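You operate a simulated robot arm through the tools that you are given. There is no shell and no other tool. Be economical: measure what you need, move in short steps, check, and stop when the job is done.

Carry out the task below with a simulated two-armed robot. There is one attempt and no reset: what you move stays moved.

JOB
Put the towel roll on the steel top away on the sink ledge. Shut the bench drawer. Fetch the scouring pad and set it on top of the green dustpan. Fetch the dough paddle and stand it on the bench edge. Put the dip cup in the hand basin. Fetch the plain ball and set it on the jig bed. Put the grease brush on the third store shelf from the top. Do these in any order. Set down upright: towel roll, dough paddle.

Only the result counts: the job must be done as asked and must still hold three seconds after the hand-in. Knocking over, shifting, dropping, spilling or breaking anything else fails it. Flat cloth is picked up by pressing the open fingertips on it (5 to 10 N) and closing them slowly along it; thin cloth reads only 2 to 8 mm in the jaws.

ROBOT AND FRAMES
Two 7-joint arms with two-finger parallel grippers on one trunk, on a base that drives. Base frame: it is fixed to the floor where the robot stands at the start and does not move with it; the origin is under the middle of the robot, x ahead of it, y to its left, z up; the surface under the hand at the start is at about z = 900. Lengths are in mm, angles in degrees, forces in N, time in s.
The left shoulder is at the start at [70, 130, 1118], the right one opposite. With the tool pointing down near the work surface each hand reaches from about 200 to 520 mm from the robot's upright axis, wherever it stands, measured 20 degrees to its own side. Places, roughly: bench drawer [2400, -3400, 800]; bench edge (54x19 cm) [-1100, 1560, 900]; dip cup (7x7x5 cm) [800, -1100, 900]; dough paddle (6x3x36 cm) [1000, -1200, 800]; dustpan (24x18x10 cm) [-1200, -200, 900]; grease brush (4x4x13 cm) [900, -800, 900]; hand basin (22x24 cm) [-1520, -2080, 780]; jig bed (23x17 cm) [2540, -3820, 900]; plain ball (7x7x4 cm) [900, -900, 900]; scouring pad (9x6x6 cm) [1000, -3100, 900]; sink ledge (15x31 cm) [-1540, -2280, 900]; third store shelf [2900, 2800, 1000]; towel roll (10x10x19 cm) [500, 0, 1000]. Payload 1.57 kg a hand.
Tool frame (each hand has its own): the origin (TCP) lies between the finger pads and is the grasp point; the fingertips stand 30 mm ahead of it; z points along the fingers, y is the line along which they close. The gripper opens to 80 mm. The fingers are 17 mm wide and 12 mm thick; the gripper's body (40 by 82 mm) begins 80 mm behind the TCP.
Orientation is that of the tool frame in the base frame, as a unit quaternion [w, x, y, z]. With the fingers straight down and closing along the base's y, the tool's x points along the base's -x, its y along +y and its z along -z.

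CONTROLS
- The arms move only by the tool apply_moves. It takes "left_increments", "right_increments" or both (then of equal length, played together; a hand with none holds still); each is a list that holds one entry, the list of rows, each a list of 7 numbers: the shift along the tool's x, y, z in mm, then the turn, a rotation vector about the tool's x, y, z in degrees, then the finger opening in mm, from 0 to 80. In form: [[[x, y, z, rx, ry, rz, jaw], ...]]. A call has 1 to 20 rows; each row is the pose to reach, as a shift and turn from the pose commanded when the call began, along the tool's axes at that moment. A row lasts 0.2 s, in which the tool goes at most 50 mm and 8.6 degrees; a call with a longer step from one row to the next is refused whole, and so is a gripper value outside its range. Where a pose cannot be reached the arm comes as near as it can. A force on the tool above 40 N (or 10 N above the force at the start of the call, whichever is more), or a blocked arm, ends the call early, and 0.2 s more pass. Each finger travels about 108 mm/s and halts on what it meets, pressing with about 28 N; the grip force reading is that of the motor and also rises with nothing between the fingers. The clock runs only during rows and for 0.2 s after the last one: add rows that repeat a pose to give the fingers time. The reply holds the time, the measured pose of the TCP, the force on the tool along the base axes, the opening and the grip force, in the units named above and with some noise, with the torque about the TCP (base axes, N m) and any sound that the robot's microphone picked up.
- Cameras (640 x 400 px; columns grow to the right, rows downward): "scene" is now at [133.2, -7.5, 1341.4]; the picture's right is [-0.09, -1.00, 0.00], its down [-0.63, 0.06, -0.78] and it looks along [0.77, -0.07, -0.63] (base axes); focal length 290 px, centre (320, 200). "left" rides on the left gripper at [72, 7, -122] in its tool frame; the picture's right is [-0.09, 1.00, 0.00], its down [-0.84, -0.08, -0.54] and it looks along [-0.54, -0.05, 0.84] (tool axes); focal length 238 px, centre (320, 200). "right" rides on the right gripper at [72, -7, -122] in its tool frame; the picture's right is [0.09, 1.00, 0.00], its down [-0.84, 0.08, -0.54] and it looks along [-0.54, 0.05, 0.84] (tool axes); focal length 238 px, centre (320, 200). There is no depth. A picture from a camera that has moved, and an enlarged one, comes with that camera's place and axes in the base frame and with its lens.
- capture(camera): a new picture of that camera. The clock stands still meanwhile.
- move_column(by): slides the trunk up (or, below 0, down) by that many mm; the arms and the scene camera ride with it, the base frame stays. It gives what a move gives, with no picture.
- steer(legs): drives the robot by 1 to 6 legs, each [ahead, left, turn to the left] in mm, mm and degrees, along the robot's own axes; the way and the turn of a leg run together, so that a leg with both is an arc; at most 1500 mm and 180 degrees a leg. The arms and the cameras ride along, it lands a little off, and it stops where it bumps. It gives what a move gives.
- aim_head(pan, tilt): turns the head with the scene camera to pan (to the left, within 86 degrees either way) and tilt (down, from -29 to 69), counted from straight ahead of the robot. It gives what a move gives.
- close_up(camera, box): a new picture of the part [left, top, right, bottom] of that camera's present view, enlarged. The clock stands still meanwhile.
- job_done(): hands the job in; it is judged then, once.

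Go step by step. Nothing tells you exact positions but the pictures and the camera data: compare them with the known pose of the tool, close in by small moves and look again before you grip or let go. The budget is 196 turns and 192 pictures, counting those below and the enlarged ones. Unless the task says otherwise, let go and move clear before handing in, and close with one line.

The tools are called after "Call:" by a JSON object that holds its "op" and its "data". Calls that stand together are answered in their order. apply_moves: Moves the arms, as the interface text tells. Its arguments: {"type":"object","properties":{"left_increments":{"type":"array","items":{"type":"array","items":{"type":"array","items":{"type":"number"}}}},"right_increments":{"type":"array","items":{"type":"array","items":{"type":"array","items":{"type":"number"}}}}},"required":[]} The other tools are called the same way: move_column (by) slides the trunk up or down; steer (legs) drives the base; aim_head (pan, tilt) turns the head that bears the scene camera; capture (camera) takes a picture; close_up (camera, box) takes an enlarged picture of a part of a camera's view; job_done () hands the job in.

At the start:

```text
t: 0.0
left_position: [418.1, 179.1, 1130.1]
left_tcp_rot: [0.0, -0.001, 1.0, 0.0]
left_wrist_force: [0.6, -1.1, 0.3]
left_ft_torque: [0.01, -0.01, 0.01]
left_finger_gap: 80.1
left_grasp_force: 0.0
right_position: [399.3, -209.0, 1125.7]
right_tcp_rot: [0.001, 0.001, 1.0, 0.0]
right_wrist_force: [0.5, -0.3, 0.8]
right_ft_torque: [-0.01, 0.03, -0.04]
right_finger_gap: 79.9
right_grasp_force: 0.0
trunk travel left (down, up): [-755.0, 185.0]
robot x, y, heading: [-1.3, 0.2, 0.2]
head pan, tilt: [-5.4, 39.2]
```

scene: 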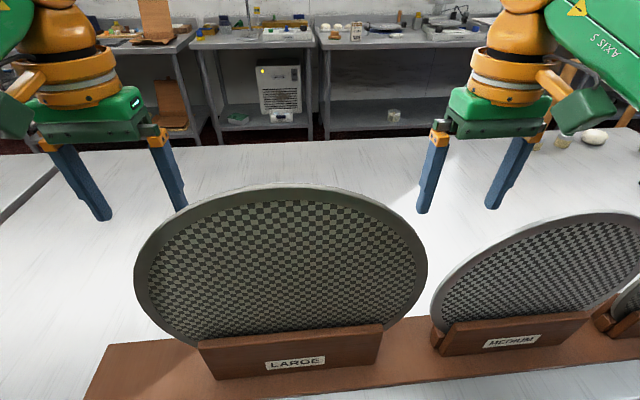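
right: 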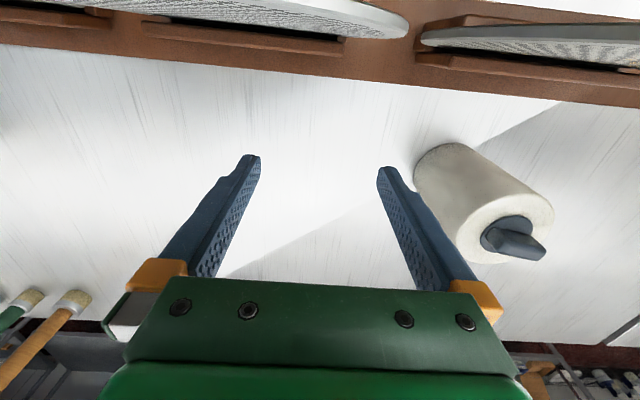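
left: 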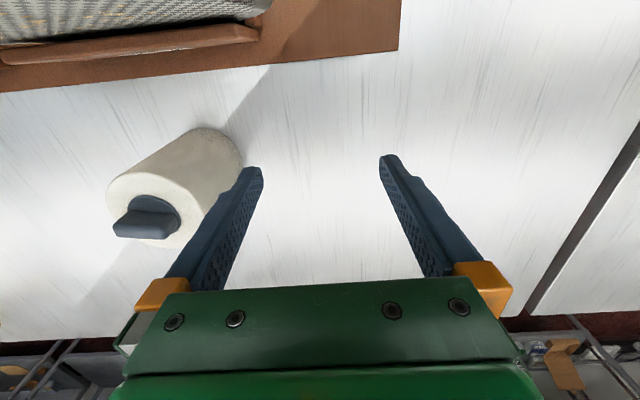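

The towel roll stands behind the large sieve with a blue knob at about [479, 1, 1065]. I'll look around before moving.

Call:
{"op": "close_up", "data": {"camera": "left", "box": [80, 100, 280, 260]}}

Call:
{"op": "aim_head", "data": {"pan": -60, "tilt": 25}}

Call:
{"op": "capture", "data": {"camera": "scene"}}

Call:
{"op": "aim_head", "data": {"pan": 70, "tilt": 20}}

Call:
{"op": "capture", "data": {"camera": "scene"}}

```text
2.50 times, centred on (180, 180) of left
camera zoom: at [345.8, 185.9, 1251.5], right [0.09, 1.0, 0.0], down [0.84, -0.08, 0.54], along [0.54, -0.05, -0.84], focal length 596 px, centre (670, 250)
```

zoom: 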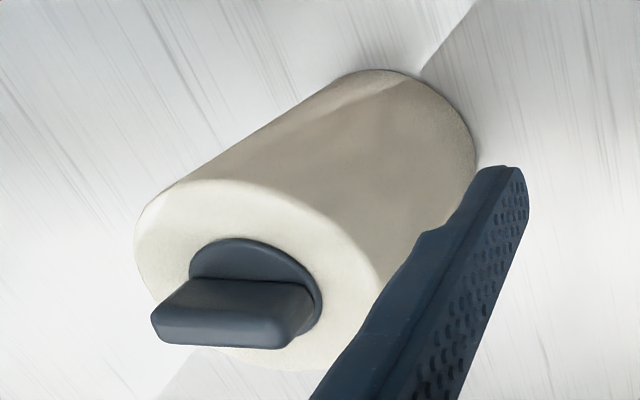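

```text
t: 1.2
left_position: [418.0, 178.8, 1130.1]
left_tcp_rot: [0.0, -0.001, 1.0, -0.001]
left_wrist_force: [-0.1, 0.1, -0.4]
left_ft_torque: [0.01, 0.0, 0.01]
left_finger_gap: 80.1
left_grasp_force: 0.1
right_position: [400.1, -207.5, 1124.8]
right_tcp_rot: [0.002, 0.001, 1.0, 0.0]
right_wrist_force: [-0.9, 0.2, -0.1]
right_ft_torque: [-0.02, -0.04, 0.01]
right_finger_gap: 79.9
right_grasp_force: 0.1
trunk travel left (down, up): [-755.0, 185.0]
robot x, y, heading: [-2.3, -0.2, -0.1]
head pan, tilt: [-60.0, 25.0]
```

```text
187 pictures are left
camera scene: at [94.1, -79.1, 1363.4], right [-0.87, -0.5, 0.0], down [-0.21, 0.37, -0.91], along [0.45, -0.78, -0.42], focal length 290 px, centre (320, 200)
```

scene: 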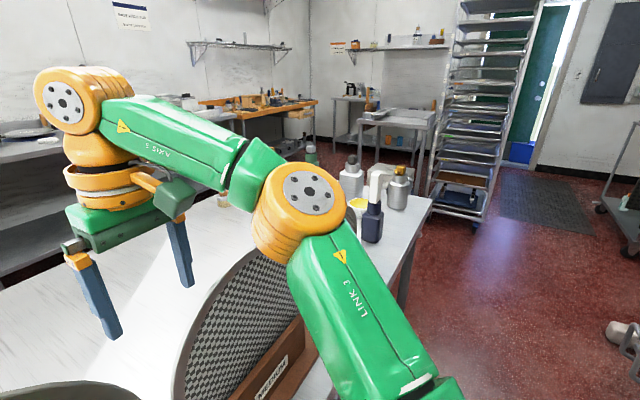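

```text
t: 3.4
left_position: [417.4, 180.0, 1129.6]
left_tcp_rot: [0.0, -0.002, 1.0, 0.001]
left_wrist_force: [0.3, -0.2, -0.3]
left_ft_torque: [0.01, -0.02, 0.01]
left_finger_gap: 80.0
left_grasp_force: 0.2
right_position: [399.8, -207.5, 1124.7]
right_tcp_rot: [0.001, 0.0, 1.0, -0.001]
right_wrist_force: [0.4, 0.4, 0.6]
right_ft_torque: [0.0, 0.0, -0.02]
right_finger_gap: 80.1
right_grasp_force: 0.2
trunk travel left (down, up): [-755.0, 185.0]
robot x, y, heading: [1.7, -0.6, -0.1]
head pan, tilt: [70.0, 20.0]
```

```text
186 pictures are left
camera scene: at [79.9, 88.1, 1371.5], right [0.94, -0.34, 0.0], down [-0.12, -0.32, -0.94], along [0.32, 0.88, -0.34], focal length 290 px, centre (320, 200)
```

scene: 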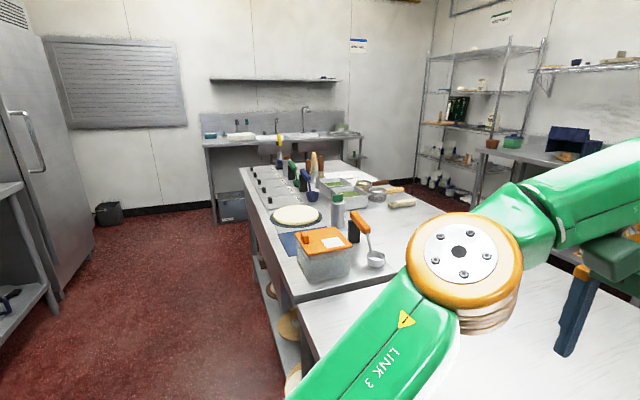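

The bar knob on the roll is about 60 mm long along y and 25 mm thick, so I'll grip it with the left hand turned 90° so the fingers close along x.

Call:
{"op": "apply_moves", "data": {"left_increments": [[[0, 0, -30, 0, 0, 8, 80], [-6, -18, -40, 0, 0, 16, 80], [-12, -36, -40, 0, 0, 24, 80], [-18, -54, -40, 0, 0, 32, 80], [-24, -72, -40, 0, 0, 40, 80], [-30, -90, -40, 0, 0, 48, 80], [-36, -108, -40, 0, 0, 56, 80], [-42, -126, -40, 0, 0, 64, 80], [-48, -144, -40, 0, 0, 72, 80], [-54, -162, -40, 0, 0, 80, 80], [-61, -178, -40, 0, 0, 88, 80], [-61, -178, -40, 0, 0, 90, 80], [-61, -178, -40, 0, 0, 90, 80]]]}}

Call:
{"op": "capture", "data": {"camera": "left"}}

Call:
{"op": "capture", "data": {"camera": "right"}}

```text
t: 5.3
left_position: [343.8, 38.4, 1097.7]
left_tcp_rot: [0.004, 0.557, 0.83, -0.003]
left_wrist_force: [26.5, 6.5, 12.4]
left_ft_torque: [-0.15, 0.13, -0.04]
left_finger_gap: 56.8
left_grasp_force: 0.1
left hand out of reach, approached as far as the arm can: row 1, 2, 3, 4, 5, 6, 7, 8, 9
right_position: [409.7, -204.3, 1122.0]
right_tcp_rot: [-0.005, 0.0, 1.0, 0.0]
right_wrist_force: [-0.3, -0.1, 0.5]
right_ft_torque: [-0.02, -0.03, 0.0]
right_finger_gap: 79.9
right_grasp_force: 0.1
trunk travel left (down, up): [-755.0, 185.0]
robot x, y, heading: [2.4, -0.9, 0.3]
head pan, tilt: [70.0, 20.0]
stopped in row 9 (left hand): the force on the tool passed its limit at 46 N (the readings are from after the stop); the commanded pose is now the measured one
```

```text
185 pictures are left
camera left: at [322.4, 107.5, 1219.1], right [0.96, 0.29, 0.0], down [0.24, -0.8, 0.55], along [0.16, -0.52, -0.84], focal length 238 px, centre (320, 200)
```

left: 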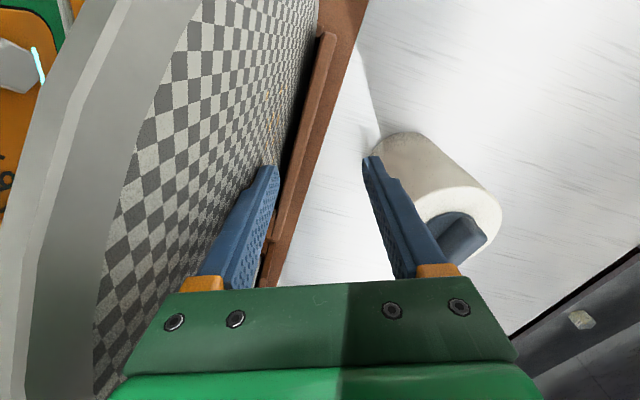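

```text
184 pictures are left
camera right: at [341.4, -211.4, 1242.2], right [-0.09, 1.0, 0.0], down [0.84, 0.08, 0.53], along [0.53, 0.05, -0.85], focal length 238 px, centre (320, 200)
```

right: 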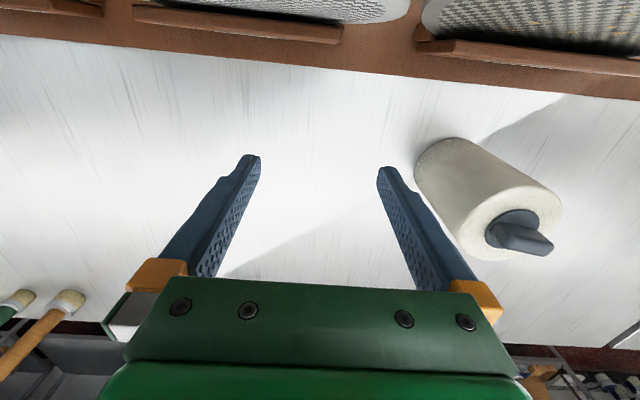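

The reach shrank with height and a finger pushed on the sieve frame. I'll back off along +x at once, then raise the trunk for more reach.

Call:
{"op": "apply_moves", "data": {"left_increments": [[[-4, 9, 0, 0, 0, 0, 57], [-8, 19, 0, 0, 0, 0, 57], [-12, 28, 0, 0, 0, 0, 57], [-12, 28, 0, 0, 0, 0, 57]]]}}

Call:
{"op": "capture", "data": {"camera": "left"}}

Call:
{"op": "aim_head", "data": {"pan": 0, "tilt": 45}}

Call:
{"op": "capture", "data": {"camera": "scene"}}

```text
t: 6.3
left_position: [340.7, 33.5, 1088.6]
left_tcp_rot: [0.004, 0.559, 0.829, 0.0]
left_wrist_force: [11.0, 3.0, 5.0]
left_ft_torque: [0.01, 0.12, -0.03]
left_finger_gap: 47.5
left_grasp_force: 0.0
left hand out of reach, approached as far as the arm can: row 1, 2, 3, 4
right_position: [402.8, -207.8, 1123.8]
right_tcp_rot: [-0.002, 0.001, 1.0, 0.0]
right_wrist_force: [0.2, 0.2, 0.4]
right_ft_torque: [0.01, -0.02, 0.0]
right_finger_gap: 79.8
right_grasp_force: 0.1
trunk travel left (down, up): [-755.0, 185.0]
robot x, y, heading: [5.1, -2.1, -0.1]
head pan, tilt: [70.0, 20.0]
```

```text
183 pictures are left
camera left: at [319.6, 101.8, 1209.8], right [0.96, 0.29, 0.0], down [0.24, -0.8, 0.55], along [0.16, -0.52, -0.84], focal length 238 px, centre (320, 200)
```

left: 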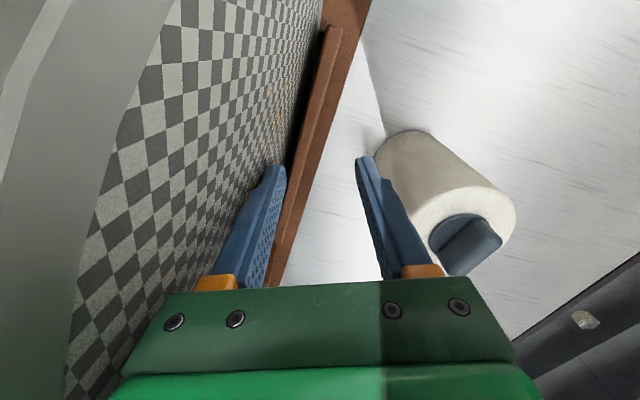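

```text
t: 7.7
left_position: [341.2, 31.8, 1089.0]
left_tcp_rot: [0.004, 0.559, 0.829, 0.0]
left_wrist_force: [9.0, 2.2, 0.0]
left_ft_torque: [0.01, -0.09, 0.02]
left_finger_gap: 48.7
left_grasp_force: 0.1
right_position: [404.1, -207.2, 1122.9]
right_tcp_rot: [-0.002, 0.0, 1.0, 0.0]
right_wrist_force: [0.5, -0.2, 0.0]
right_ft_torque: [0.0, 0.02, -0.01]
right_finger_gap: 79.6
right_grasp_force: 0.0
trunk travel left (down, up): [-755.0, 185.0]
robot x, y, heading: [0.6, -1.2, 0.1]
head pan, tilt: [0.0, 45.0]
```

```text
182 pictures are left
camera scene: at [135.2, 1.7, 1332.3], right [0.0, -1.0, 0.0], down [-0.71, 0.0, -0.7], along [0.7, 0.0, -0.71], focal length 290 px, centre (320, 200)
```

scene: 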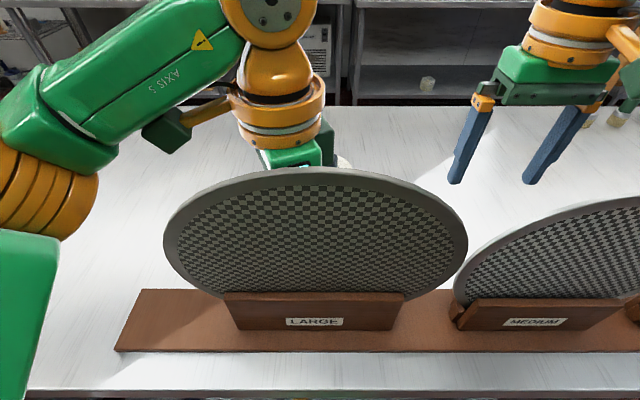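

The sieve still stands in its rack. I'll close the fingers to take the touching one off the mesh and check the force.

Call:
{"op": "apply_moves", "data": {"left_increments": [[[0, 0, 0, 0, 0, 0, 35], [0, 0, 0, 0, 0, 0, 10], [0, 0, 0, 0, 0, 0, 5]]]}}

Call:
{"op": "capture", "data": {"camera": "left"}}

```text
t: 8.5
left_position: [341.3, 31.7, 1088.3]
left_tcp_rot: [0.005, 0.558, 0.83, 0.0]
left_wrist_force: [5.1, 0.1, 0.1]
left_ft_torque: [-0.02, 0.46, -0.04]
left_finger_gap: 4.8
left_grasp_force: 0.2
right_position: [402.8, -207.1, 1123.9]
right_tcp_rot: [-0.001, 0.0, 1.0, 0.001]
right_wrist_force: [-0.1, 0.0, 0.3]
right_ft_torque: [-0.01, 0.0, -0.02]
right_finger_gap: 80.1
right_grasp_force: 0.0
trunk travel left (down, up): [-755.0, 185.0]
robot x, y, heading: [-3.0, 0.7, 0.1]
head pan, tilt: [0.0, 45.0]
```

```text
181 pictures are left
camera left: at [318.2, 100.7, 1210.7], right [0.96, 0.29, 0.01], down [0.24, -0.8, 0.55], along [0.16, -0.52, -0.84], focal length 238 px, centre (320, 200)
```

left: 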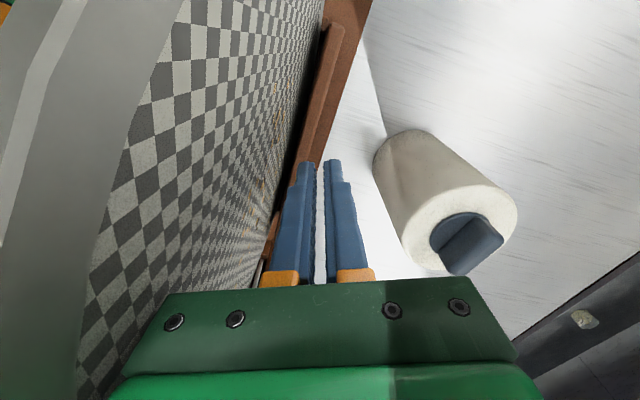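

The fingers are off the mesh and only the body still rubs lightly. I'll untwist while easing towards +x.

Call:
{"op": "apply_moves", "data": {"left_increments": [[[-3, 7, 0, 0, 0, -8, 5], [-6, 14, 0, 0, 0, -16, 5], [-12, 28, 0, 0, 0, -24, 5], [-18, 42, 0, 0, 0, -32, 5], [-18, 42, 0, 0, 0, -32, 5]]]}}

Call:
{"op": "capture", "data": {"camera": "left"}}

```text
t: 9.7
left_position: [383.3, 30.8, 1092.0]
left_tcp_rot: [0.005, 0.308, 0.951, 0.0]
left_wrist_force: [0.6, -0.2, 0.8]
left_ft_torque: [0.02, 0.0, -0.02]
left_finger_gap: 5.1
left_grasp_force: 0.1
right_position: [398.8, -208.3, 1124.5]
right_tcp_rot: [0.001, 0.0, 1.0, 0.0]
right_wrist_force: [-0.5, 0.5, 0.4]
right_ft_torque: [0.01, 0.01, -0.01]
right_finger_gap: 79.9
right_grasp_force: 0.1
trunk travel left (down, up): [-755.0, 185.0]
robot x, y, heading: [0.9, 5.4, -0.1]
head pan, tilt: [0.0, 45.0]
```

```text
180 pictures are left
camera left: at [327.7, 79.0, 1212.8], right [0.66, 0.75, 0.0], down [0.63, -0.55, 0.55], along [0.42, -0.36, -0.84], focal length 238 px, centre (320, 200)
```

left: 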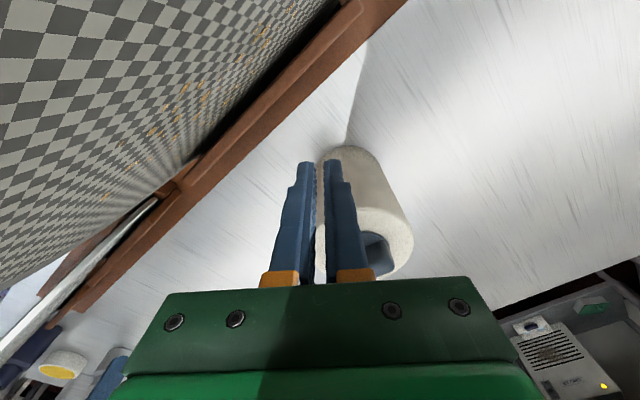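

Free of the sieve. Now I raise the trunk, then try turning the other way well above everything.

Call:
{"op": "move_column", "data": {"by": 180}}

Call:
{"op": "apply_moves", "data": {"left_increments": [[[0, 0, 0, 0, 0, -8.5, 40], [0, 0, 0, 0, 0, -17, 80], [0, 0, 0, 0, 0, -25.5, 80], [0, 0, 0, 0, 0, -34, 80], [0, 0, 0, 0, 0, -42.5, 80], [0, 0, 0, 0, 0, -51, 80], [0, 0, 0, 0, 0, -59.5, 80], [0, 0, 0, 0, 0, -68, 80], [0, 0, 0, 0, 0, -76.5, 80], [0, 0, 0, 0, 0, -85, 80], [0, 0, 0, 0, 0, -93.5, 80], [0, 0, 0, 0, 0, -102, 80], [0, 0, 0, 0, 0, -110, 80], [0, 0, 0, 0, 0, -118, 80], [0, 0, 0, 0, 0, -126, 80], [0, 0, 0, 0, 0, -126, 80]]]}}

Call:
{"op": "capture", "data": {"camera": "left"}}

Call:
{"op": "capture", "data": {"camera": "scene"}}

```text
t: 11.7
left_position: [383.2, 30.4, 1271.1]
left_tcp_rot: [0.004, 0.309, 0.951, 0.0]
left_wrist_force: [0.4, -0.5, -0.1]
left_ft_torque: [-0.01, 0.03, -0.06]
left_finger_gap: 5.1
left_grasp_force: 0.0
right_position: [399.5, -207.6, 1305.9]
right_tcp_rot: [0.001, 0.0, 1.0, 0.001]
right_wrist_force: [0.1, 1.0, 0.7]
right_ft_torque: [0.03, -0.03, 0.01]
right_finger_gap: 79.9
right_grasp_force: 0.1
trunk travel left (down, up): [-935.0, 5.0]
robot x, y, heading: [1.5, -3.4, 0.2]
head pan, tilt: [0.0, 45.0]
```

```text
t: 15.1
left_position: [382.8, 31.6, 1271.0]
left_tcp_rot: [-0.002, 0.708, -0.706, 0.003]
left_wrist_force: [-0.3, -0.1, -0.3]
left_ft_torque: [-0.01, 0.01, 0.0]
left_finger_gap: 80.1
left_grasp_force: 0.1
right_position: [398.9, -208.1, 1305.6]
right_tcp_rot: [0.0, 0.0, 1.0, 0.0]
right_wrist_force: [0.4, 0.0, 0.3]
right_ft_torque: [-0.01, -0.04, -0.03]
right_finger_gap: 79.9
right_grasp_force: 0.1
trunk travel left (down, up): [-935.0, 5.0]
robot x, y, heading: [-2.4, 2.1, -0.2]
head pan, tilt: [0.0, 45.0]
```

```text
179 pictures are left
camera left: at [375.1, -40.6, 1393.5], right [-1.0, 0.09, -0.01], down [0.07, 0.84, 0.54], along [0.06, 0.54, -0.84], focal length 238 px, centre (320, 200)
```

left: 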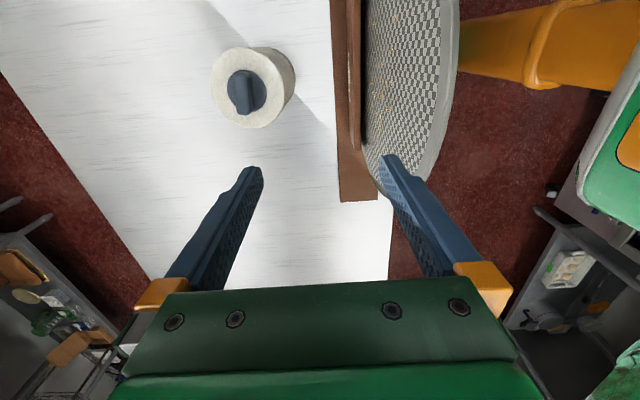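

```text
178 pictures are left
camera scene: at [129.8, 0.7, 1512.9], right [0.0, -1.0, 0.0], down [-0.71, 0.0, -0.71], along [0.71, 0.0, -0.71], focal length 290 px, centre (320, 200)
```

scene: 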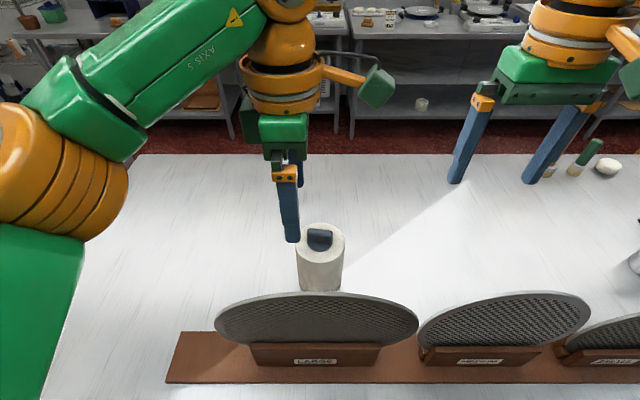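

Turning that way works. I move over the knob at about [474, -1], fingertips still above it.

Call:
{"op": "apply_moves", "data": {"left_increments": [[[8, -23, 20, 0, 0, 0, 80], [16, -46, 40, 0, 0, 0, 80], [24, -69, 60, 0, 0, 0, 80], [32, -91, 90, 0, 0, 0, 80], [32, -91, 121, 0, 0, 0, 80], [32, -91, 121, 0, 0, 0, 80]]]}}

Call:
{"op": "capture", "data": {"camera": "left"}}

Call:
{"op": "close_up", "data": {"camera": "scene", "box": [240, 140, 400, 300]}}

```text
t: 16.5
left_position: [455.5, 11.4, 1145.2]
left_tcp_rot: [-0.003, 0.707, -0.707, 0.004]
left_wrist_force: [0.4, 0.2, -0.1]
left_ft_torque: [0.03, -0.03, 0.0]
left_finger_gap: 79.7
left_grasp_force: 0.1
left hand out of reach, approached as far as the arm can: row 3, 4, 5, 6
right_position: [399.1, -208.6, 1305.2]
right_tcp_rot: [0.001, 0.001, 1.0, 0.001]
right_wrist_force: [0.5, 0.0, 0.6]
right_ft_torque: [0.02, -0.01, -0.02]
right_finger_gap: 80.0
right_grasp_force: 0.1
trunk travel left (down, up): [-935.0, 5.0]
robot x, y, heading: [2.2, -0.3, 0.1]
head pan, tilt: [0.0, 45.0]
```

```text
177 pictures are left
camera left: at [446.9, -61.2, 1266.8], right [-1.0, 0.09, -0.01], down [0.07, 0.84, 0.54], along [0.06, 0.54, -0.84], focal length 238 px, centre (320, 200)
```

left: 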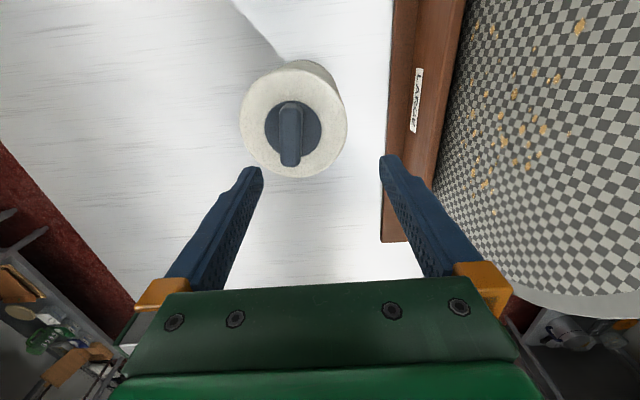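

```text
2.50 times, centred on (320, 220) of scene
camera zoom: at [129.6, 0.0, 1512.9], right [0.0, -1.0, 0.0], down [-0.71, 0.0, -0.71], along [0.71, 0.0, -0.71], focal length 726 px, centre (320, 150)
```

zoom: 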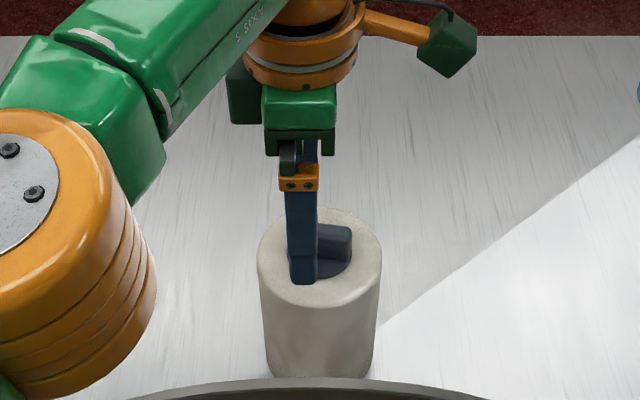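

The hand is at its reach limit across the body, so I shift the base 120 mm to the right; the knob is at about [477, -4].

Call:
{"op": "steer", "data": {"legs": [[0, -120, 0]]}}

Call:
{"op": "capture", "data": {"camera": "left"}}

```text
t: 17.8
left_position: [455.6, -101.1, 1145.0]
left_tcp_rot: [-0.001, 0.708, -0.707, 0.006]
left_wrist_force: [0.9, -0.1, 0.7]
left_ft_torque: [-0.07, 0.01, -0.02]
left_finger_gap: 79.9
left_grasp_force: 0.0
right_position: [399.5, -319.2, 1306.3]
right_tcp_rot: [0.001, -0.001, 1.0, -0.002]
right_wrist_force: [1.0, -0.2, 0.3]
right_ft_torque: [-0.07, 0.0, 0.01]
right_finger_gap: 80.1
right_grasp_force: 0.0
trunk travel left (down, up): [-935.0, 5.0]
robot x, y, heading: [0.6, -117.6, -0.2]
head pan, tilt: [0.0, 45.0]
```

```text
175 pictures are left
camera left: at [447.1, -172.0, 1267.4], right [-1.0, 0.09, -0.01], down [0.07, 0.84, 0.54], along [0.06, 0.53, -0.84], focal length 238 px, centre (320, 200)
```

left: 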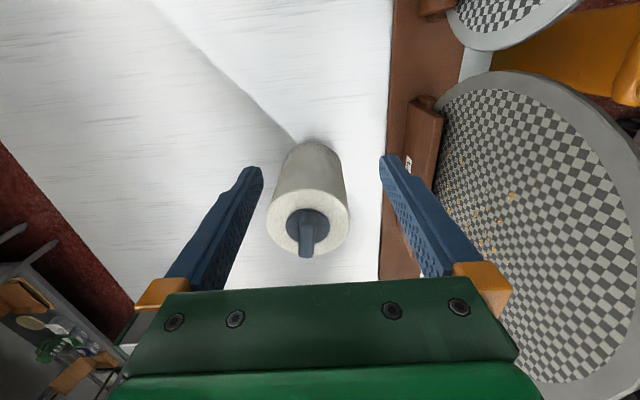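

Now over the knob: move to [477, -5] and lower a little, then look.

Call:
{"op": "apply_moves", "data": {"left_increments": [[[-32, -7, 0, 0, 0, 0, 80], [-64, -14, 0, 0, 0, 0, 80], [-96, -21, 0, 0, 0, 0, 80], [-96, -21, 20, 0, 0, 0, 80], [-96, -21, 30, 0, 0, 0, 80]]]}}

Call:
{"op": "capture", "data": {"camera": "left"}}

Call:
{"op": "close_up", "data": {"camera": "scene", "box": [160, 140, 320, 300]}}

```text
t: 18.9
left_position: [477.9, -8.6, 1116.3]
left_tcp_rot: [0.002, -0.707, 0.707, -0.004]
left_wrist_force: [0.4, -0.1, -0.1]
left_ft_torque: [0.01, -0.03, 0.03]
left_finger_gap: 80.2
left_grasp_force: 0.0
right_position: [400.1, -326.2, 1304.2]
right_tcp_rot: [0.001, 0.0, 1.0, 0.0]
right_wrist_force: [0.6, -0.2, -0.1]
right_ft_torque: [-0.03, 0.02, -0.01]
right_finger_gap: 80.3
right_grasp_force: 0.0
trunk travel left (down, up): [-935.0, 5.0]
robot x, y, heading: [2.7, -119.7, -0.3]
head pan, tilt: [0.0, 45.0]
```

```text
174 pictures are left
camera left: at [469.6, -80.9, 1237.4], right [-1.0, 0.09, -0.01], down [0.07, 0.84, 0.54], along [0.06, 0.54, -0.84], focal length 238 px, centre (320, 200)
```

left: 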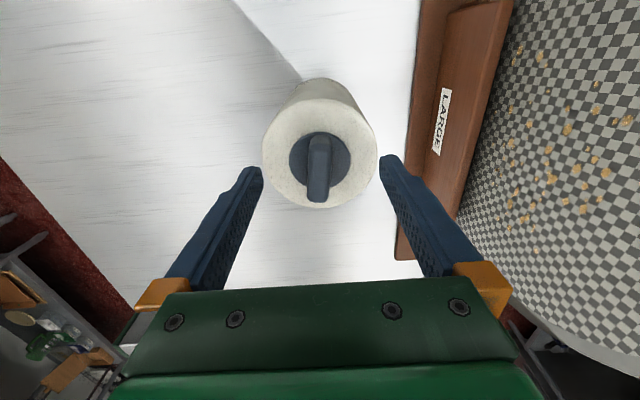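

```text
2.50 times, centred on (240, 220) of scene
camera zoom: at [130.2, -116.6, 1512.8], right [0.0, -1.0, 0.0], down [-0.71, 0.0, -0.71], along [0.71, 0.0, -0.71], focal length 726 px, centre (520, 150)
```

zoom: 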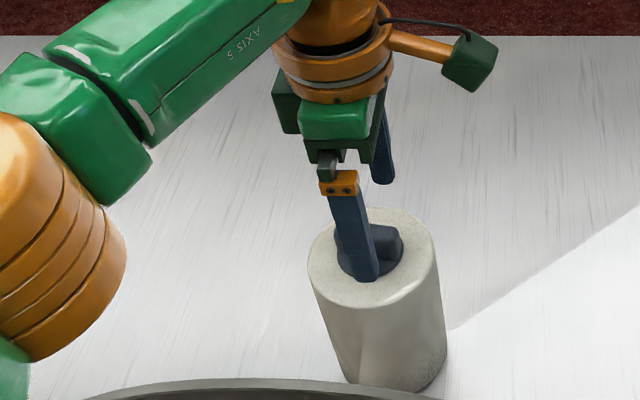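

The bar sits centred between the fingers; lower 20 mm and close.

Call:
{"op": "apply_moves", "data": {"left_increments": [[[0, 0, 8, 0, 0, 0, 80], [0, 0, 15, 0, 0, 0, 80], [0, 0, 20, 0, 0, 0, 80], [0, 0, 20, 0, 0, 0, 60], [0, 0, 20, 0, 0, 0, 40], [0, 0, 20, 0, 0, 0, 20], [0, 0, 20, 0, 0, 0, 10], [0, 0, 20, 0, 0, 0, 5], [0, 0, 20, 0, 0, 0, 5]]]}}

Call:
{"op": "capture", "data": {"camera": "left"}}

```text
t: 20.9
left_position: [476.1, -11.9, 1094.8]
left_tcp_rot: [-0.002, 0.708, -0.706, 0.005]
left_wrist_force: [-1.0, -0.1, -0.8]
left_ft_torque: [-0.1, 0.22, 0.01]
left_finger_gap: 17.7
left_grasp_force: 27.6
right_position: [399.6, -325.8, 1304.9]
right_tcp_rot: [0.001, 0.0, 1.0, 0.001]
right_wrist_force: [0.1, -0.3, 0.1]
right_ft_torque: [0.02, -0.02, 0.0]
right_finger_gap: 79.8
right_grasp_force: 0.0
trunk travel left (down, up): [-935.0, 5.0]
robot x, y, heading: [-3.6, -120.6, -0.2]
head pan, tilt: [0.0, 45.0]
```

```text
172 pictures are left
camera left: at [468.3, -82.4, 1216.2], right [-1.0, 0.09, -0.01], down [0.07, 0.84, 0.54], along [0.06, 0.54, -0.84], focal length 238 px, centre (320, 200)
```

left: 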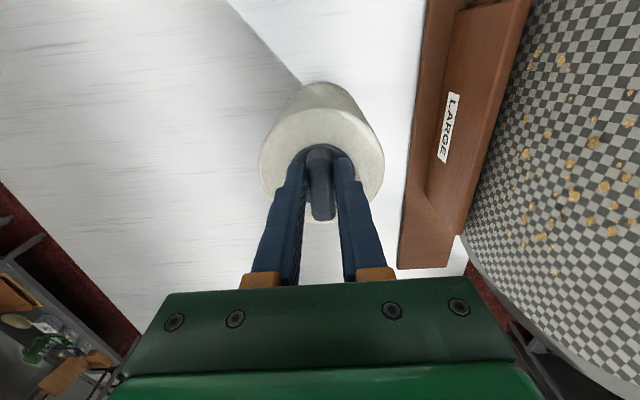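

Gripped at 17.7 mm. Lift 80 mm and check.

Call:
{"op": "apply_moves", "data": {"left_increments": [[[0, 0, -10, 0, 0, 0, 5], [0, 0, -25, 0, 0, 0, 5], [0, 0, -40, 0, 0, 0, 5], [0, 0, -60, 0, 0, 0, 5], [0, 0, -80, 0, 0, 0, 5], [0, 0, -80, 0, 0, 0, 5]]]}}

Call:
{"op": "capture", "data": {"camera": "scene"}}

```text
t: 22.4
left_position: [475.2, -11.6, 1175.6]
left_tcp_rot: [-0.002, 0.708, -0.706, 0.004]
left_wrist_force: [-0.5, 0.8, -3.9]
left_ft_torque: [-0.04, 0.01, -0.01]
left_finger_gap: 17.7
left_grasp_force: 28.1
right_position: [400.8, -326.0, 1304.8]
right_tcp_rot: [-0.001, 0.0, 1.0, 0.001]
right_wrist_force: [-1.4, -0.5, -0.3]
right_ft_torque: [0.01, 0.02, 0.02]
right_finger_gap: 80.1
right_grasp_force: 0.0
trunk travel left (down, up): [-935.0, 5.0]
robot x, y, heading: [1.2, -118.5, -0.1]
head pan, tilt: [0.0, 45.0]
```

```text
171 pictures are left
camera scene: at [131.0, -117.0, 1512.7], right [0.0, -1.0, 0.0], down [-0.71, 0.0, -0.71], along [0.71, 0.0, -0.71], focal length 290 px, centre (320, 200)
```

scene: 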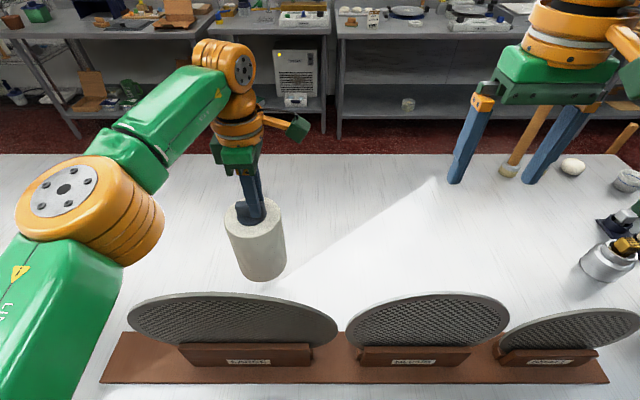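

The roll is held (about 4 N). Drive left so it passes the rack's end, then back away from the table.

Call:
{"op": "steer", "data": {"legs": [[0, 420, 0]]}}

Call:
{"op": "capture", "data": {"camera": "scene"}}

```text
t: 24.9
left_position: [477.7, 404.4, 1175.1]
left_tcp_rot: [0.003, -0.706, 0.709, -0.004]
left_wrist_force: [-0.1, 0.1, -3.6]
left_ft_torque: [-0.05, -0.03, 0.03]
left_finger_gap: 17.7
left_grasp_force: 28.0
right_position: [400.5, 90.0, 1304.1]
right_tcp_rot: [0.0, 0.003, 1.0, 0.002]
right_wrist_force: [-1.2, -0.1, 0.2]
right_ft_torque: [0.03, -0.03, -0.01]
right_finger_gap: 80.2
right_grasp_force: 0.1
trunk travel left (down, up): [-935.0, 5.0]
robot x, y, heading: [-1.3, 301.2, -0.1]
head pan, tilt: [0.0, 45.0]
```

```text
170 pictures are left
camera scene: at [131.6, 298.0, 1512.7], right [0.0, -1.0, 0.0], down [-0.71, 0.0, -0.71], along [0.71, 0.0, -0.71], focal length 290 px, centre (320, 200)
```

scene: 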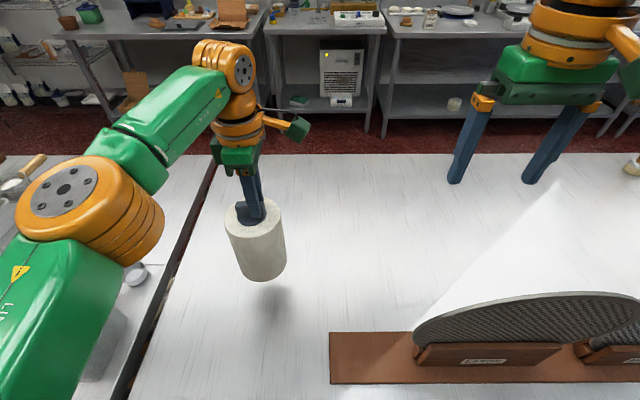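

Clear path; back up 700 mm and turn to look at the rest of the room.

Call:
{"op": "steer", "data": {"legs": [[-650, 0, 0], [0, 0, -120]]}}

Call:
{"op": "aim_head", "data": {"pan": -45, "tilt": 20}}

Call:
{"op": "capture", "data": {"camera": "scene"}}

Call:
{"op": "aim_head", "data": {"pan": 15, "tilt": 20}}

Call:
{"op": "capture", "data": {"camera": "scene"}}

```text
t: 32.9
left_position: [-729.8, -192.4, 1166.5]
left_tcp_rot: [-0.006, 0.202, 0.979, 0.003]
left_wrist_force: [0.6, 0.7, -3.8]
left_ft_torque: [0.02, 0.03, -0.03]
left_finger_gap: 17.7
left_grasp_force: 27.9
right_position: [-987.6, -1.8, 1300.3]
right_tcp_rot: [-0.008, 0.835, 0.55, 0.004]
right_wrist_force: [-0.4, -0.4, 0.0]
right_ft_torque: [0.02, 0.02, -0.01]
right_finger_gap: 80.0
right_grasp_force: 0.1
trunk travel left (down, up): [-935.0, 5.0]
robot x, y, heading: [-645.9, 303.2, -113.5]
head pan, tilt: [0.0, 45.0]
stopped in leg 2: the robot was blocked; the commanded pose is now the measured one
```

```text
t: 34.0
left_position: [-731.6, -192.1, 1166.9]
left_tcp_rot: [-0.007, 0.203, 0.979, 0.004]
left_wrist_force: [-0.8, -0.5, -4.1]
left_ft_torque: [0.04, 0.08, -0.01]
left_finger_gap: 17.4
left_grasp_force: 28.1
right_position: [-988.3, -1.6, 1300.0]
right_tcp_rot: [-0.008, 0.836, 0.549, 0.003]
right_wrist_force: [-0.1, -0.5, -0.3]
right_ft_torque: [0.04, -0.01, 0.01]
right_finger_gap: 79.6
right_grasp_force: 0.0
trunk travel left (down, up): [-935.0, 5.0]
robot x, y, heading: [-645.5, 301.3, -113.3]
head pan, tilt: [-45.0, 20.0]
```

```text
169 pictures are left
camera scene: at [-747.8, 197.9, 1550.2], right [-0.37, 0.93, 0.02], down [0.32, 0.14, -0.94], along [-0.88, -0.34, -0.35], focal length 290 px, centre (320, 200)
```

scene: 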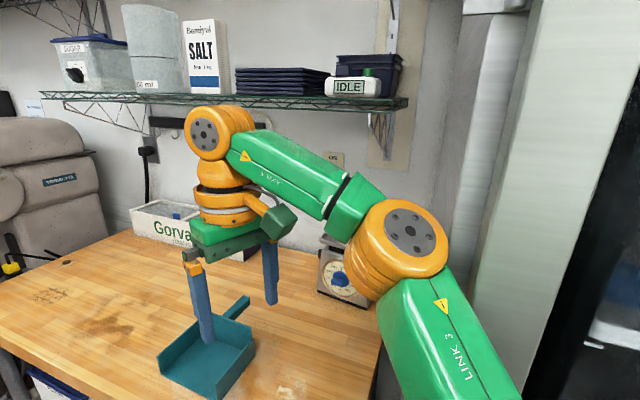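

```text
t: 35.4
left_position: [-730.1, -193.4, 1167.3]
left_tcp_rot: [-0.006, 0.204, 0.979, 0.004]
left_wrist_force: [0.9, -0.2, -4.6]
left_ft_torque: [0.03, 0.03, 0.04]
left_finger_gap: 17.5
left_grasp_force: 28.4
right_position: [-988.4, -0.1, 1300.3]
right_tcp_rot: [-0.008, 0.836, 0.549, 0.003]
right_wrist_force: [-0.2, -0.4, 0.2]
right_ft_torque: [0.0, 0.02, 0.01]
right_finger_gap: 80.1
right_grasp_force: 0.1
trunk travel left (down, up): [-935.0, 5.0]
robot x, y, heading: [-643.2, 302.2, -113.5]
head pan, tilt: [15.0, 20.0]
```

```text
168 pictures are left
camera scene: at [-674.9, 140.1, 1549.0], right [-0.99, 0.15, 0.01], down [0.05, 0.35, -0.93], along [-0.14, -0.92, -0.36], focal length 290 px, centre (320, 200)
```

scene: 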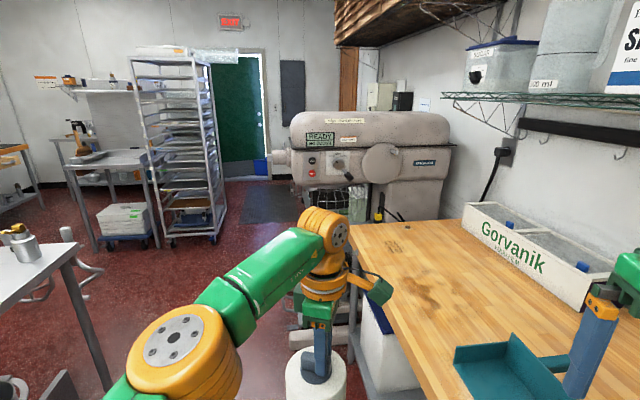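

The base touched the wooden bench while turning, but everything seems in place; the green dustpan is on that bench. I slide off to the left, square up to heading -90 and drive down the aisle.

Call:
{"op": "steer", "data": {"legs": [[0, 480, 0], [0, 0, 23.5], [900, 0, 0]]}}

Call:
{"op": "aim_head", "data": {"pan": -20, "tilt": 20}}

Call:
{"op": "capture", "data": {"camera": "scene"}}

Call:
{"op": "aim_head", "data": {"pan": 60, "tilt": 25}}

Call:
{"op": "capture", "data": {"camera": "scene"}}

```text
t: 43.7
left_position: [-106.6, -1257.1, 1175.5]
left_tcp_rot: [-0.002, 0.007, 1.0, -0.005]
left_wrist_force: [-0.1, 0.1, -4.7]
left_ft_torque: [-0.02, 0.09, 0.03]
left_finger_gap: 17.5
left_grasp_force: 28.3
right_position: [-420.0, -1177.5, 1305.3]
right_tcp_rot: [0.0, 0.711, 0.704, 0.0]
right_wrist_force: [0.3, 0.4, -1.3]
right_ft_torque: [0.0, -0.01, 0.01]
right_finger_gap: 80.1
right_grasp_force: 0.1
trunk travel left (down, up): [-935.0, 5.0]
robot x, y, heading: [-207.4, -782.8, -90.8]
head pan, tilt: [15.0, 20.0]
```

```text
t: 44.7
left_position: [-107.0, -1256.8, 1175.1]
left_tcp_rot: [-0.002, 0.006, 1.0, -0.005]
left_wrist_force: [0.9, -0.1, -3.8]
left_ft_torque: [0.01, 0.08, 0.04]
left_finger_gap: 17.7
left_grasp_force: 27.7
right_position: [-420.1, -1179.0, 1303.4]
right_tcp_rot: [-0.001, 0.711, 0.704, 0.001]
right_wrist_force: [0.0, 0.8, 0.0]
right_ft_torque: [0.0, 0.0, -0.02]
right_finger_gap: 80.1
right_grasp_force: 0.1
trunk travel left (down, up): [-935.0, 5.0]
robot x, y, heading: [-209.6, -779.7, -90.6]
head pan, tilt: [-20.0, 20.0]
```

```text
167 pictures are left
camera scene: at [-244.0, -919.5, 1551.4], right [-0.94, 0.35, 0.0], down [0.12, 0.32, -0.94], along [-0.33, -0.88, -0.34], focal length 290 px, centre (320, 200)
```

scene: 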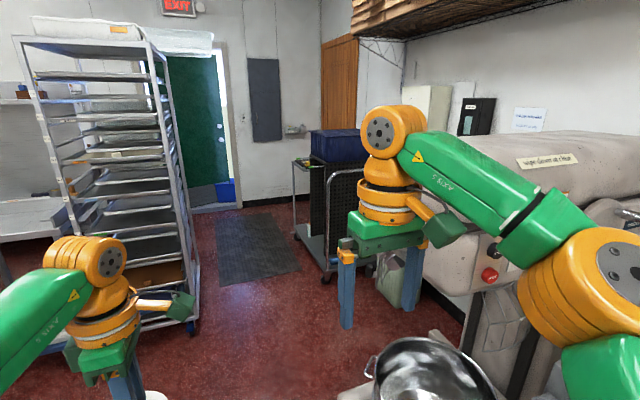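

```text
t: 46.3
left_position: [-106.7, -1257.9, 1174.7]
left_tcp_rot: [-0.002, 0.006, 1.0, -0.005]
left_wrist_force: [0.0, 0.1, -4.1]
left_ft_torque: [-0.01, 0.06, 0.02]
left_finger_gap: 17.7
left_grasp_force: 27.5
right_position: [-420.9, -1179.0, 1305.0]
right_tcp_rot: [-0.001, 0.711, 0.703, 0.0]
right_wrist_force: [-0.6, -0.5, 0.7]
right_ft_torque: [0.03, 0.05, 0.01]
right_finger_gap: 79.7
right_grasp_force: 0.0
trunk travel left (down, up): [-935.0, 5.0]
robot x, y, heading: [-208.9, -779.8, -90.7]
head pan, tilt: [60.0, 25.0]
```

```text
166 pictures are left
camera scene: at [-132.0, -879.2, 1543.3], right [-0.51, -0.86, 0.0], down [-0.36, 0.22, -0.91], along [0.78, -0.46, -0.42], focal length 290 px, centre (320, 200)
```

scene: 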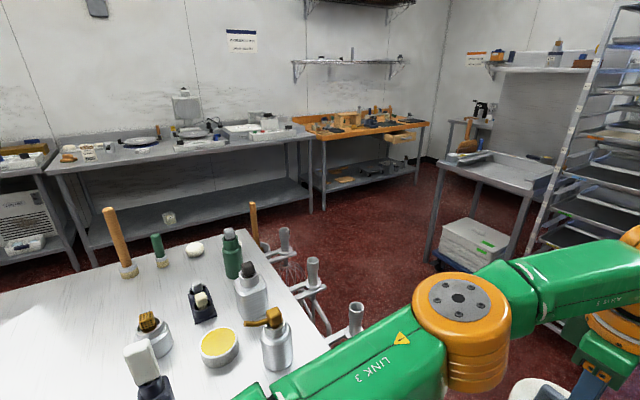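

From here I see the table's right end with brushes, ball, bottles and end-hung holders. Let me enlarge that.

Call:
{"op": "close_up", "data": {"camera": "scene", "box": [80, 180, 240, 280]}}

Call:
{"op": "close_up", "data": {"camera": "scene", "box": [100, 260, 260, 400]}}

Call:
{"op": "close_up", "data": {"camera": "scene", "box": [220, 190, 380, 330]}}

Call:
{"op": "close_up", "data": {"camera": "scene", "box": [260, 70, 520, 230]}}

```text
4.00 times, centred on (160, 230) of scene
camera zoom: at [-132.0, -879.2, 1543.3], right [-0.51, -0.86, 0.0], down [-0.36, 0.22, -0.91], along [0.78, -0.46, -0.42], focal length 1162 px, centre (960, 80)
```

zoom: 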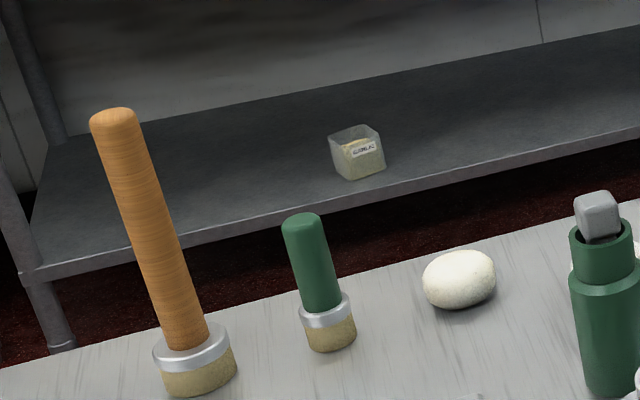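

```text
2.86 times, centred on (180, 330) of scene
camera zoom: at [-132.0, -879.2, 1543.3], right [-0.51, -0.86, 0.0], down [-0.36, 0.22, -0.91], along [0.78, -0.46, -0.42], focal length 830 px, centre (720, -171)
```

zoom: 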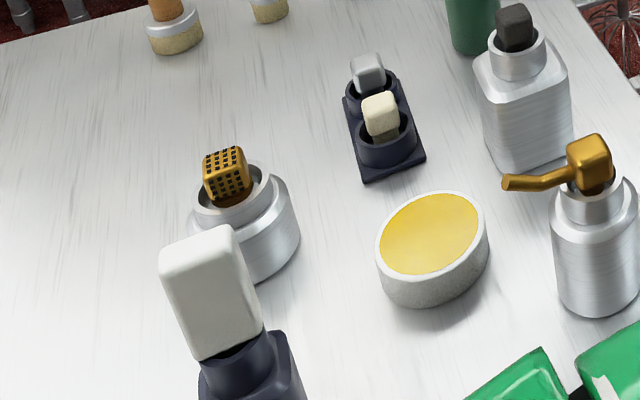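

```text
2.86 times, centred on (300, 260) of scene
camera zoom: at [-132.0, -879.2, 1543.3], right [-0.51, -0.86, 0.0], down [-0.36, 0.22, -0.91], along [0.78, -0.46, -0.42], focal length 830 px, centre (377, 29)
```

zoom: 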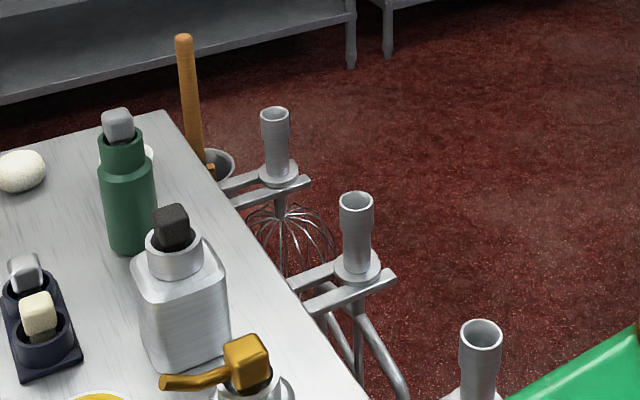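

```text
2.46 times, centred on (390, 150) of scene
camera zoom: at [-132.0, -879.2, 1543.3], right [-0.51, -0.86, 0.0], down [-0.36, 0.22, -0.91], along [0.78, -0.46, -0.42], focal length 715 px, centre (148, 323)
```

zoom: 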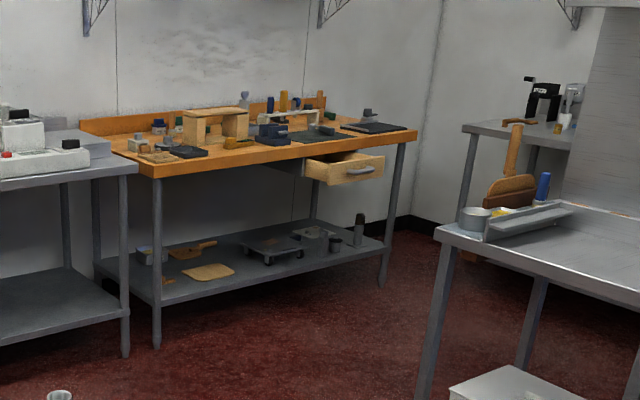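

I know where the table items are: brush ≈ [877,-814], ball ≈ [859,-932], cup behind the green bottle, paddle standing off the far corner. First deliver the roll: drive on past the mixer and turn to face the sink side.

Call:
{"op": "steer", "data": {"legs": [[1200, 0, 0], [0, 0, -60]]}}

Call:
{"op": "aim_head", "data": {"pan": -15, "tilt": 25}}

Call:
{"op": "capture", "data": {"camera": "scene"}}

```text
t: 54.9
left_position: [-599.8, -2290.2, 1175.1]
left_tcp_rot: [-0.003, 0.509, 0.861, -0.001]
left_wrist_force: [0.3, -0.3, -3.7]
left_ft_torque: [0.03, 0.04, -0.03]
left_finger_gap: 17.6
left_grasp_force: 27.9
right_position: [-685.9, -1978.8, 1304.9]
right_tcp_rot: [0.0, 0.968, 0.249, 0.001]
right_wrist_force: [0.2, -0.4, -0.3]
right_ft_torque: [0.0, -0.04, -0.01]
right_finger_gap: 80.0
right_grasp_force: 0.0
trunk travel left (down, up): [-935.0, 5.0]
robot x, y, heading: [-238.7, -1965.4, -151.5]
head pan, tilt: [60.0, 25.0]
```

```text
t: 56.4
left_position: [-601.1, -2289.5, 1175.1]
left_tcp_rot: [-0.004, 0.509, 0.861, -0.003]
left_wrist_force: [0.2, 0.3, -3.4]
left_ft_torque: [0.05, 0.02, -0.01]
left_finger_gap: 17.8
left_grasp_force: 27.8
right_position: [-686.0, -1978.2, 1305.2]
right_tcp_rot: [0.0, 0.969, 0.249, 0.0]
right_wrist_force: [-0.3, 0.1, 0.2]
right_ft_torque: [-0.02, 0.02, -0.01]
right_finger_gap: 80.2
right_grasp_force: 0.1
trunk travel left (down, up): [-935.0, 5.0]
robot x, y, heading: [-237.9, -1965.0, -151.4]
head pan, tilt: [-15.0, 25.0]
```

```text
161 pictures are left
camera scene: at [-372.5, -2013.2, 1543.3], right [-0.24, 0.97, 0.0], down [0.41, 0.1, -0.91], along [-0.88, -0.22, -0.42], focal length 290 px, centre (320, 200)
```

scene: 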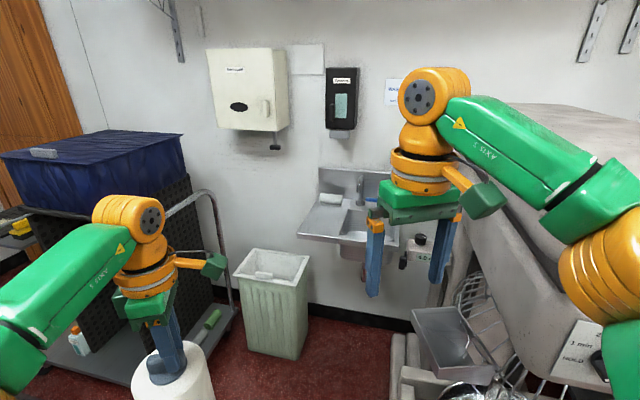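

The hand sink is ahead with its ledge on the left and a bin below it; enlarging.

Call:
{"op": "close_up", "data": {"camera": "scene", "box": [280, 150, 480, 290]}}

```text
2.86 times, centred on (380, 220) of scene
camera zoom: at [-372.5, -2013.2, 1543.3], right [-0.24, 0.97, 0.0], down [0.41, 0.1, -0.91], along [-0.88, -0.22, -0.42], focal length 830 px, centre (149, 143)
```

zoom: 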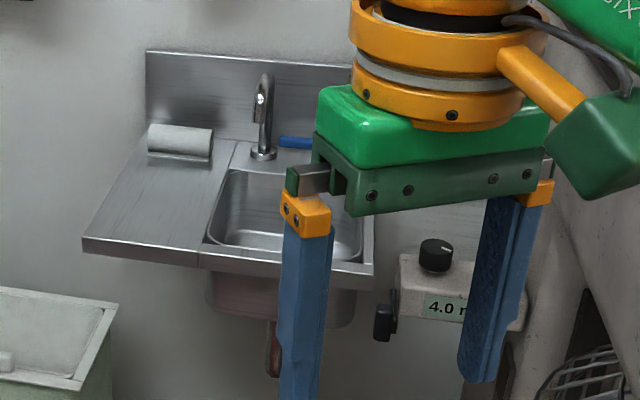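

Ledge spans about x -1690..-1370, y -2360..-2200 with a white block at the back; I'll put the roll at about [-1480,-2280]. I line up at y -2170, heading 180, and approach partway.

Call:
{"op": "steer", "data": {"legs": [[186, 132, 0], [0, 0, -28.5], [520, 0, 0]]}}

Call:
{"op": "aim_head", "data": {"pan": 0, "tilt": 40}}

Call:
{"op": "capture", "data": {"camera": "scene"}}

Call:
{"op": "capture", "data": {"camera": "left"}}

```text
t: 62.2
left_position: [-1330.8, -2275.0, 1175.0]
left_tcp_rot: [-0.005, 0.71, 0.704, -0.002]
left_wrist_force: [1.0, 0.4, -3.8]
left_ft_torque: [0.02, 0.01, 0.02]
left_finger_gap: 18.0
left_grasp_force: 28.2
right_position: [-1255.0, -1960.5, 1304.7]
right_tcp_rot: [0.001, 1.0, -0.003, -0.001]
right_wrist_force: [1.1, 0.5, 0.2]
right_ft_torque: [0.01, 0.03, 0.0]
right_finger_gap: 80.0
right_grasp_force: 0.0
trunk travel left (down, up): [-935.0, 5.0]
robot x, y, heading: [-860.1, -2169.6, 179.6]
head pan, tilt: [-15.0, 25.0]
```

```text
t: 63.0
left_position: [-1333.4, -2275.7, 1174.2]
left_tcp_rot: [-0.005, 0.709, 0.706, -0.002]
left_wrist_force: [0.2, -0.2, -3.6]
left_ft_torque: [0.06, 0.01, 0.02]
left_finger_gap: 18.1
left_grasp_force: 27.6
right_position: [-1256.3, -1961.8, 1304.5]
right_tcp_rot: [0.0, 1.0, -0.002, -0.001]
right_wrist_force: [0.5, -0.2, -0.9]
right_ft_torque: [0.03, 0.0, -0.01]
right_finger_gap: 80.0
right_grasp_force: 0.1
trunk travel left (down, up): [-935.0, 5.0]
robot x, y, heading: [-855.6, -2172.2, 179.7]
head pan, tilt: [0.0, 40.0]
```

```text
159 pictures are left
camera scene: at [-996.6, -2169.6, 1520.1], right [0.01, 1.0, 0.0], down [0.64, 0.0, -0.77], along [-0.77, 0.01, -0.64], focal length 290 px, centre (320, 200)
```

scene: 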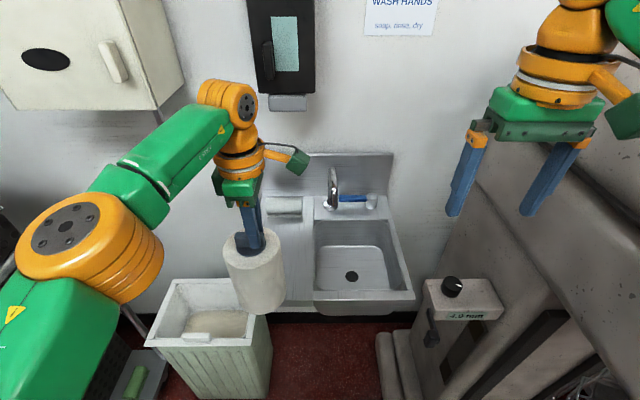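

```text
158 pictures are left
camera left: at [-1325.5, -2203.8, 1296.7], right [1.0, -0.1, -0.01], down [-0.08, -0.84, 0.54], along [-0.06, -0.54, -0.84], focal length 238 px, centre (320, 200)
```

left: 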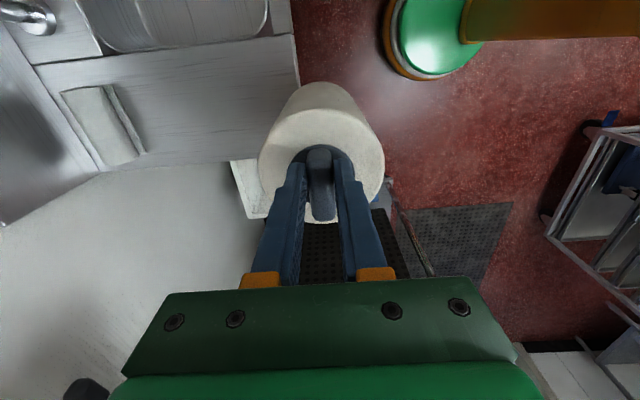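

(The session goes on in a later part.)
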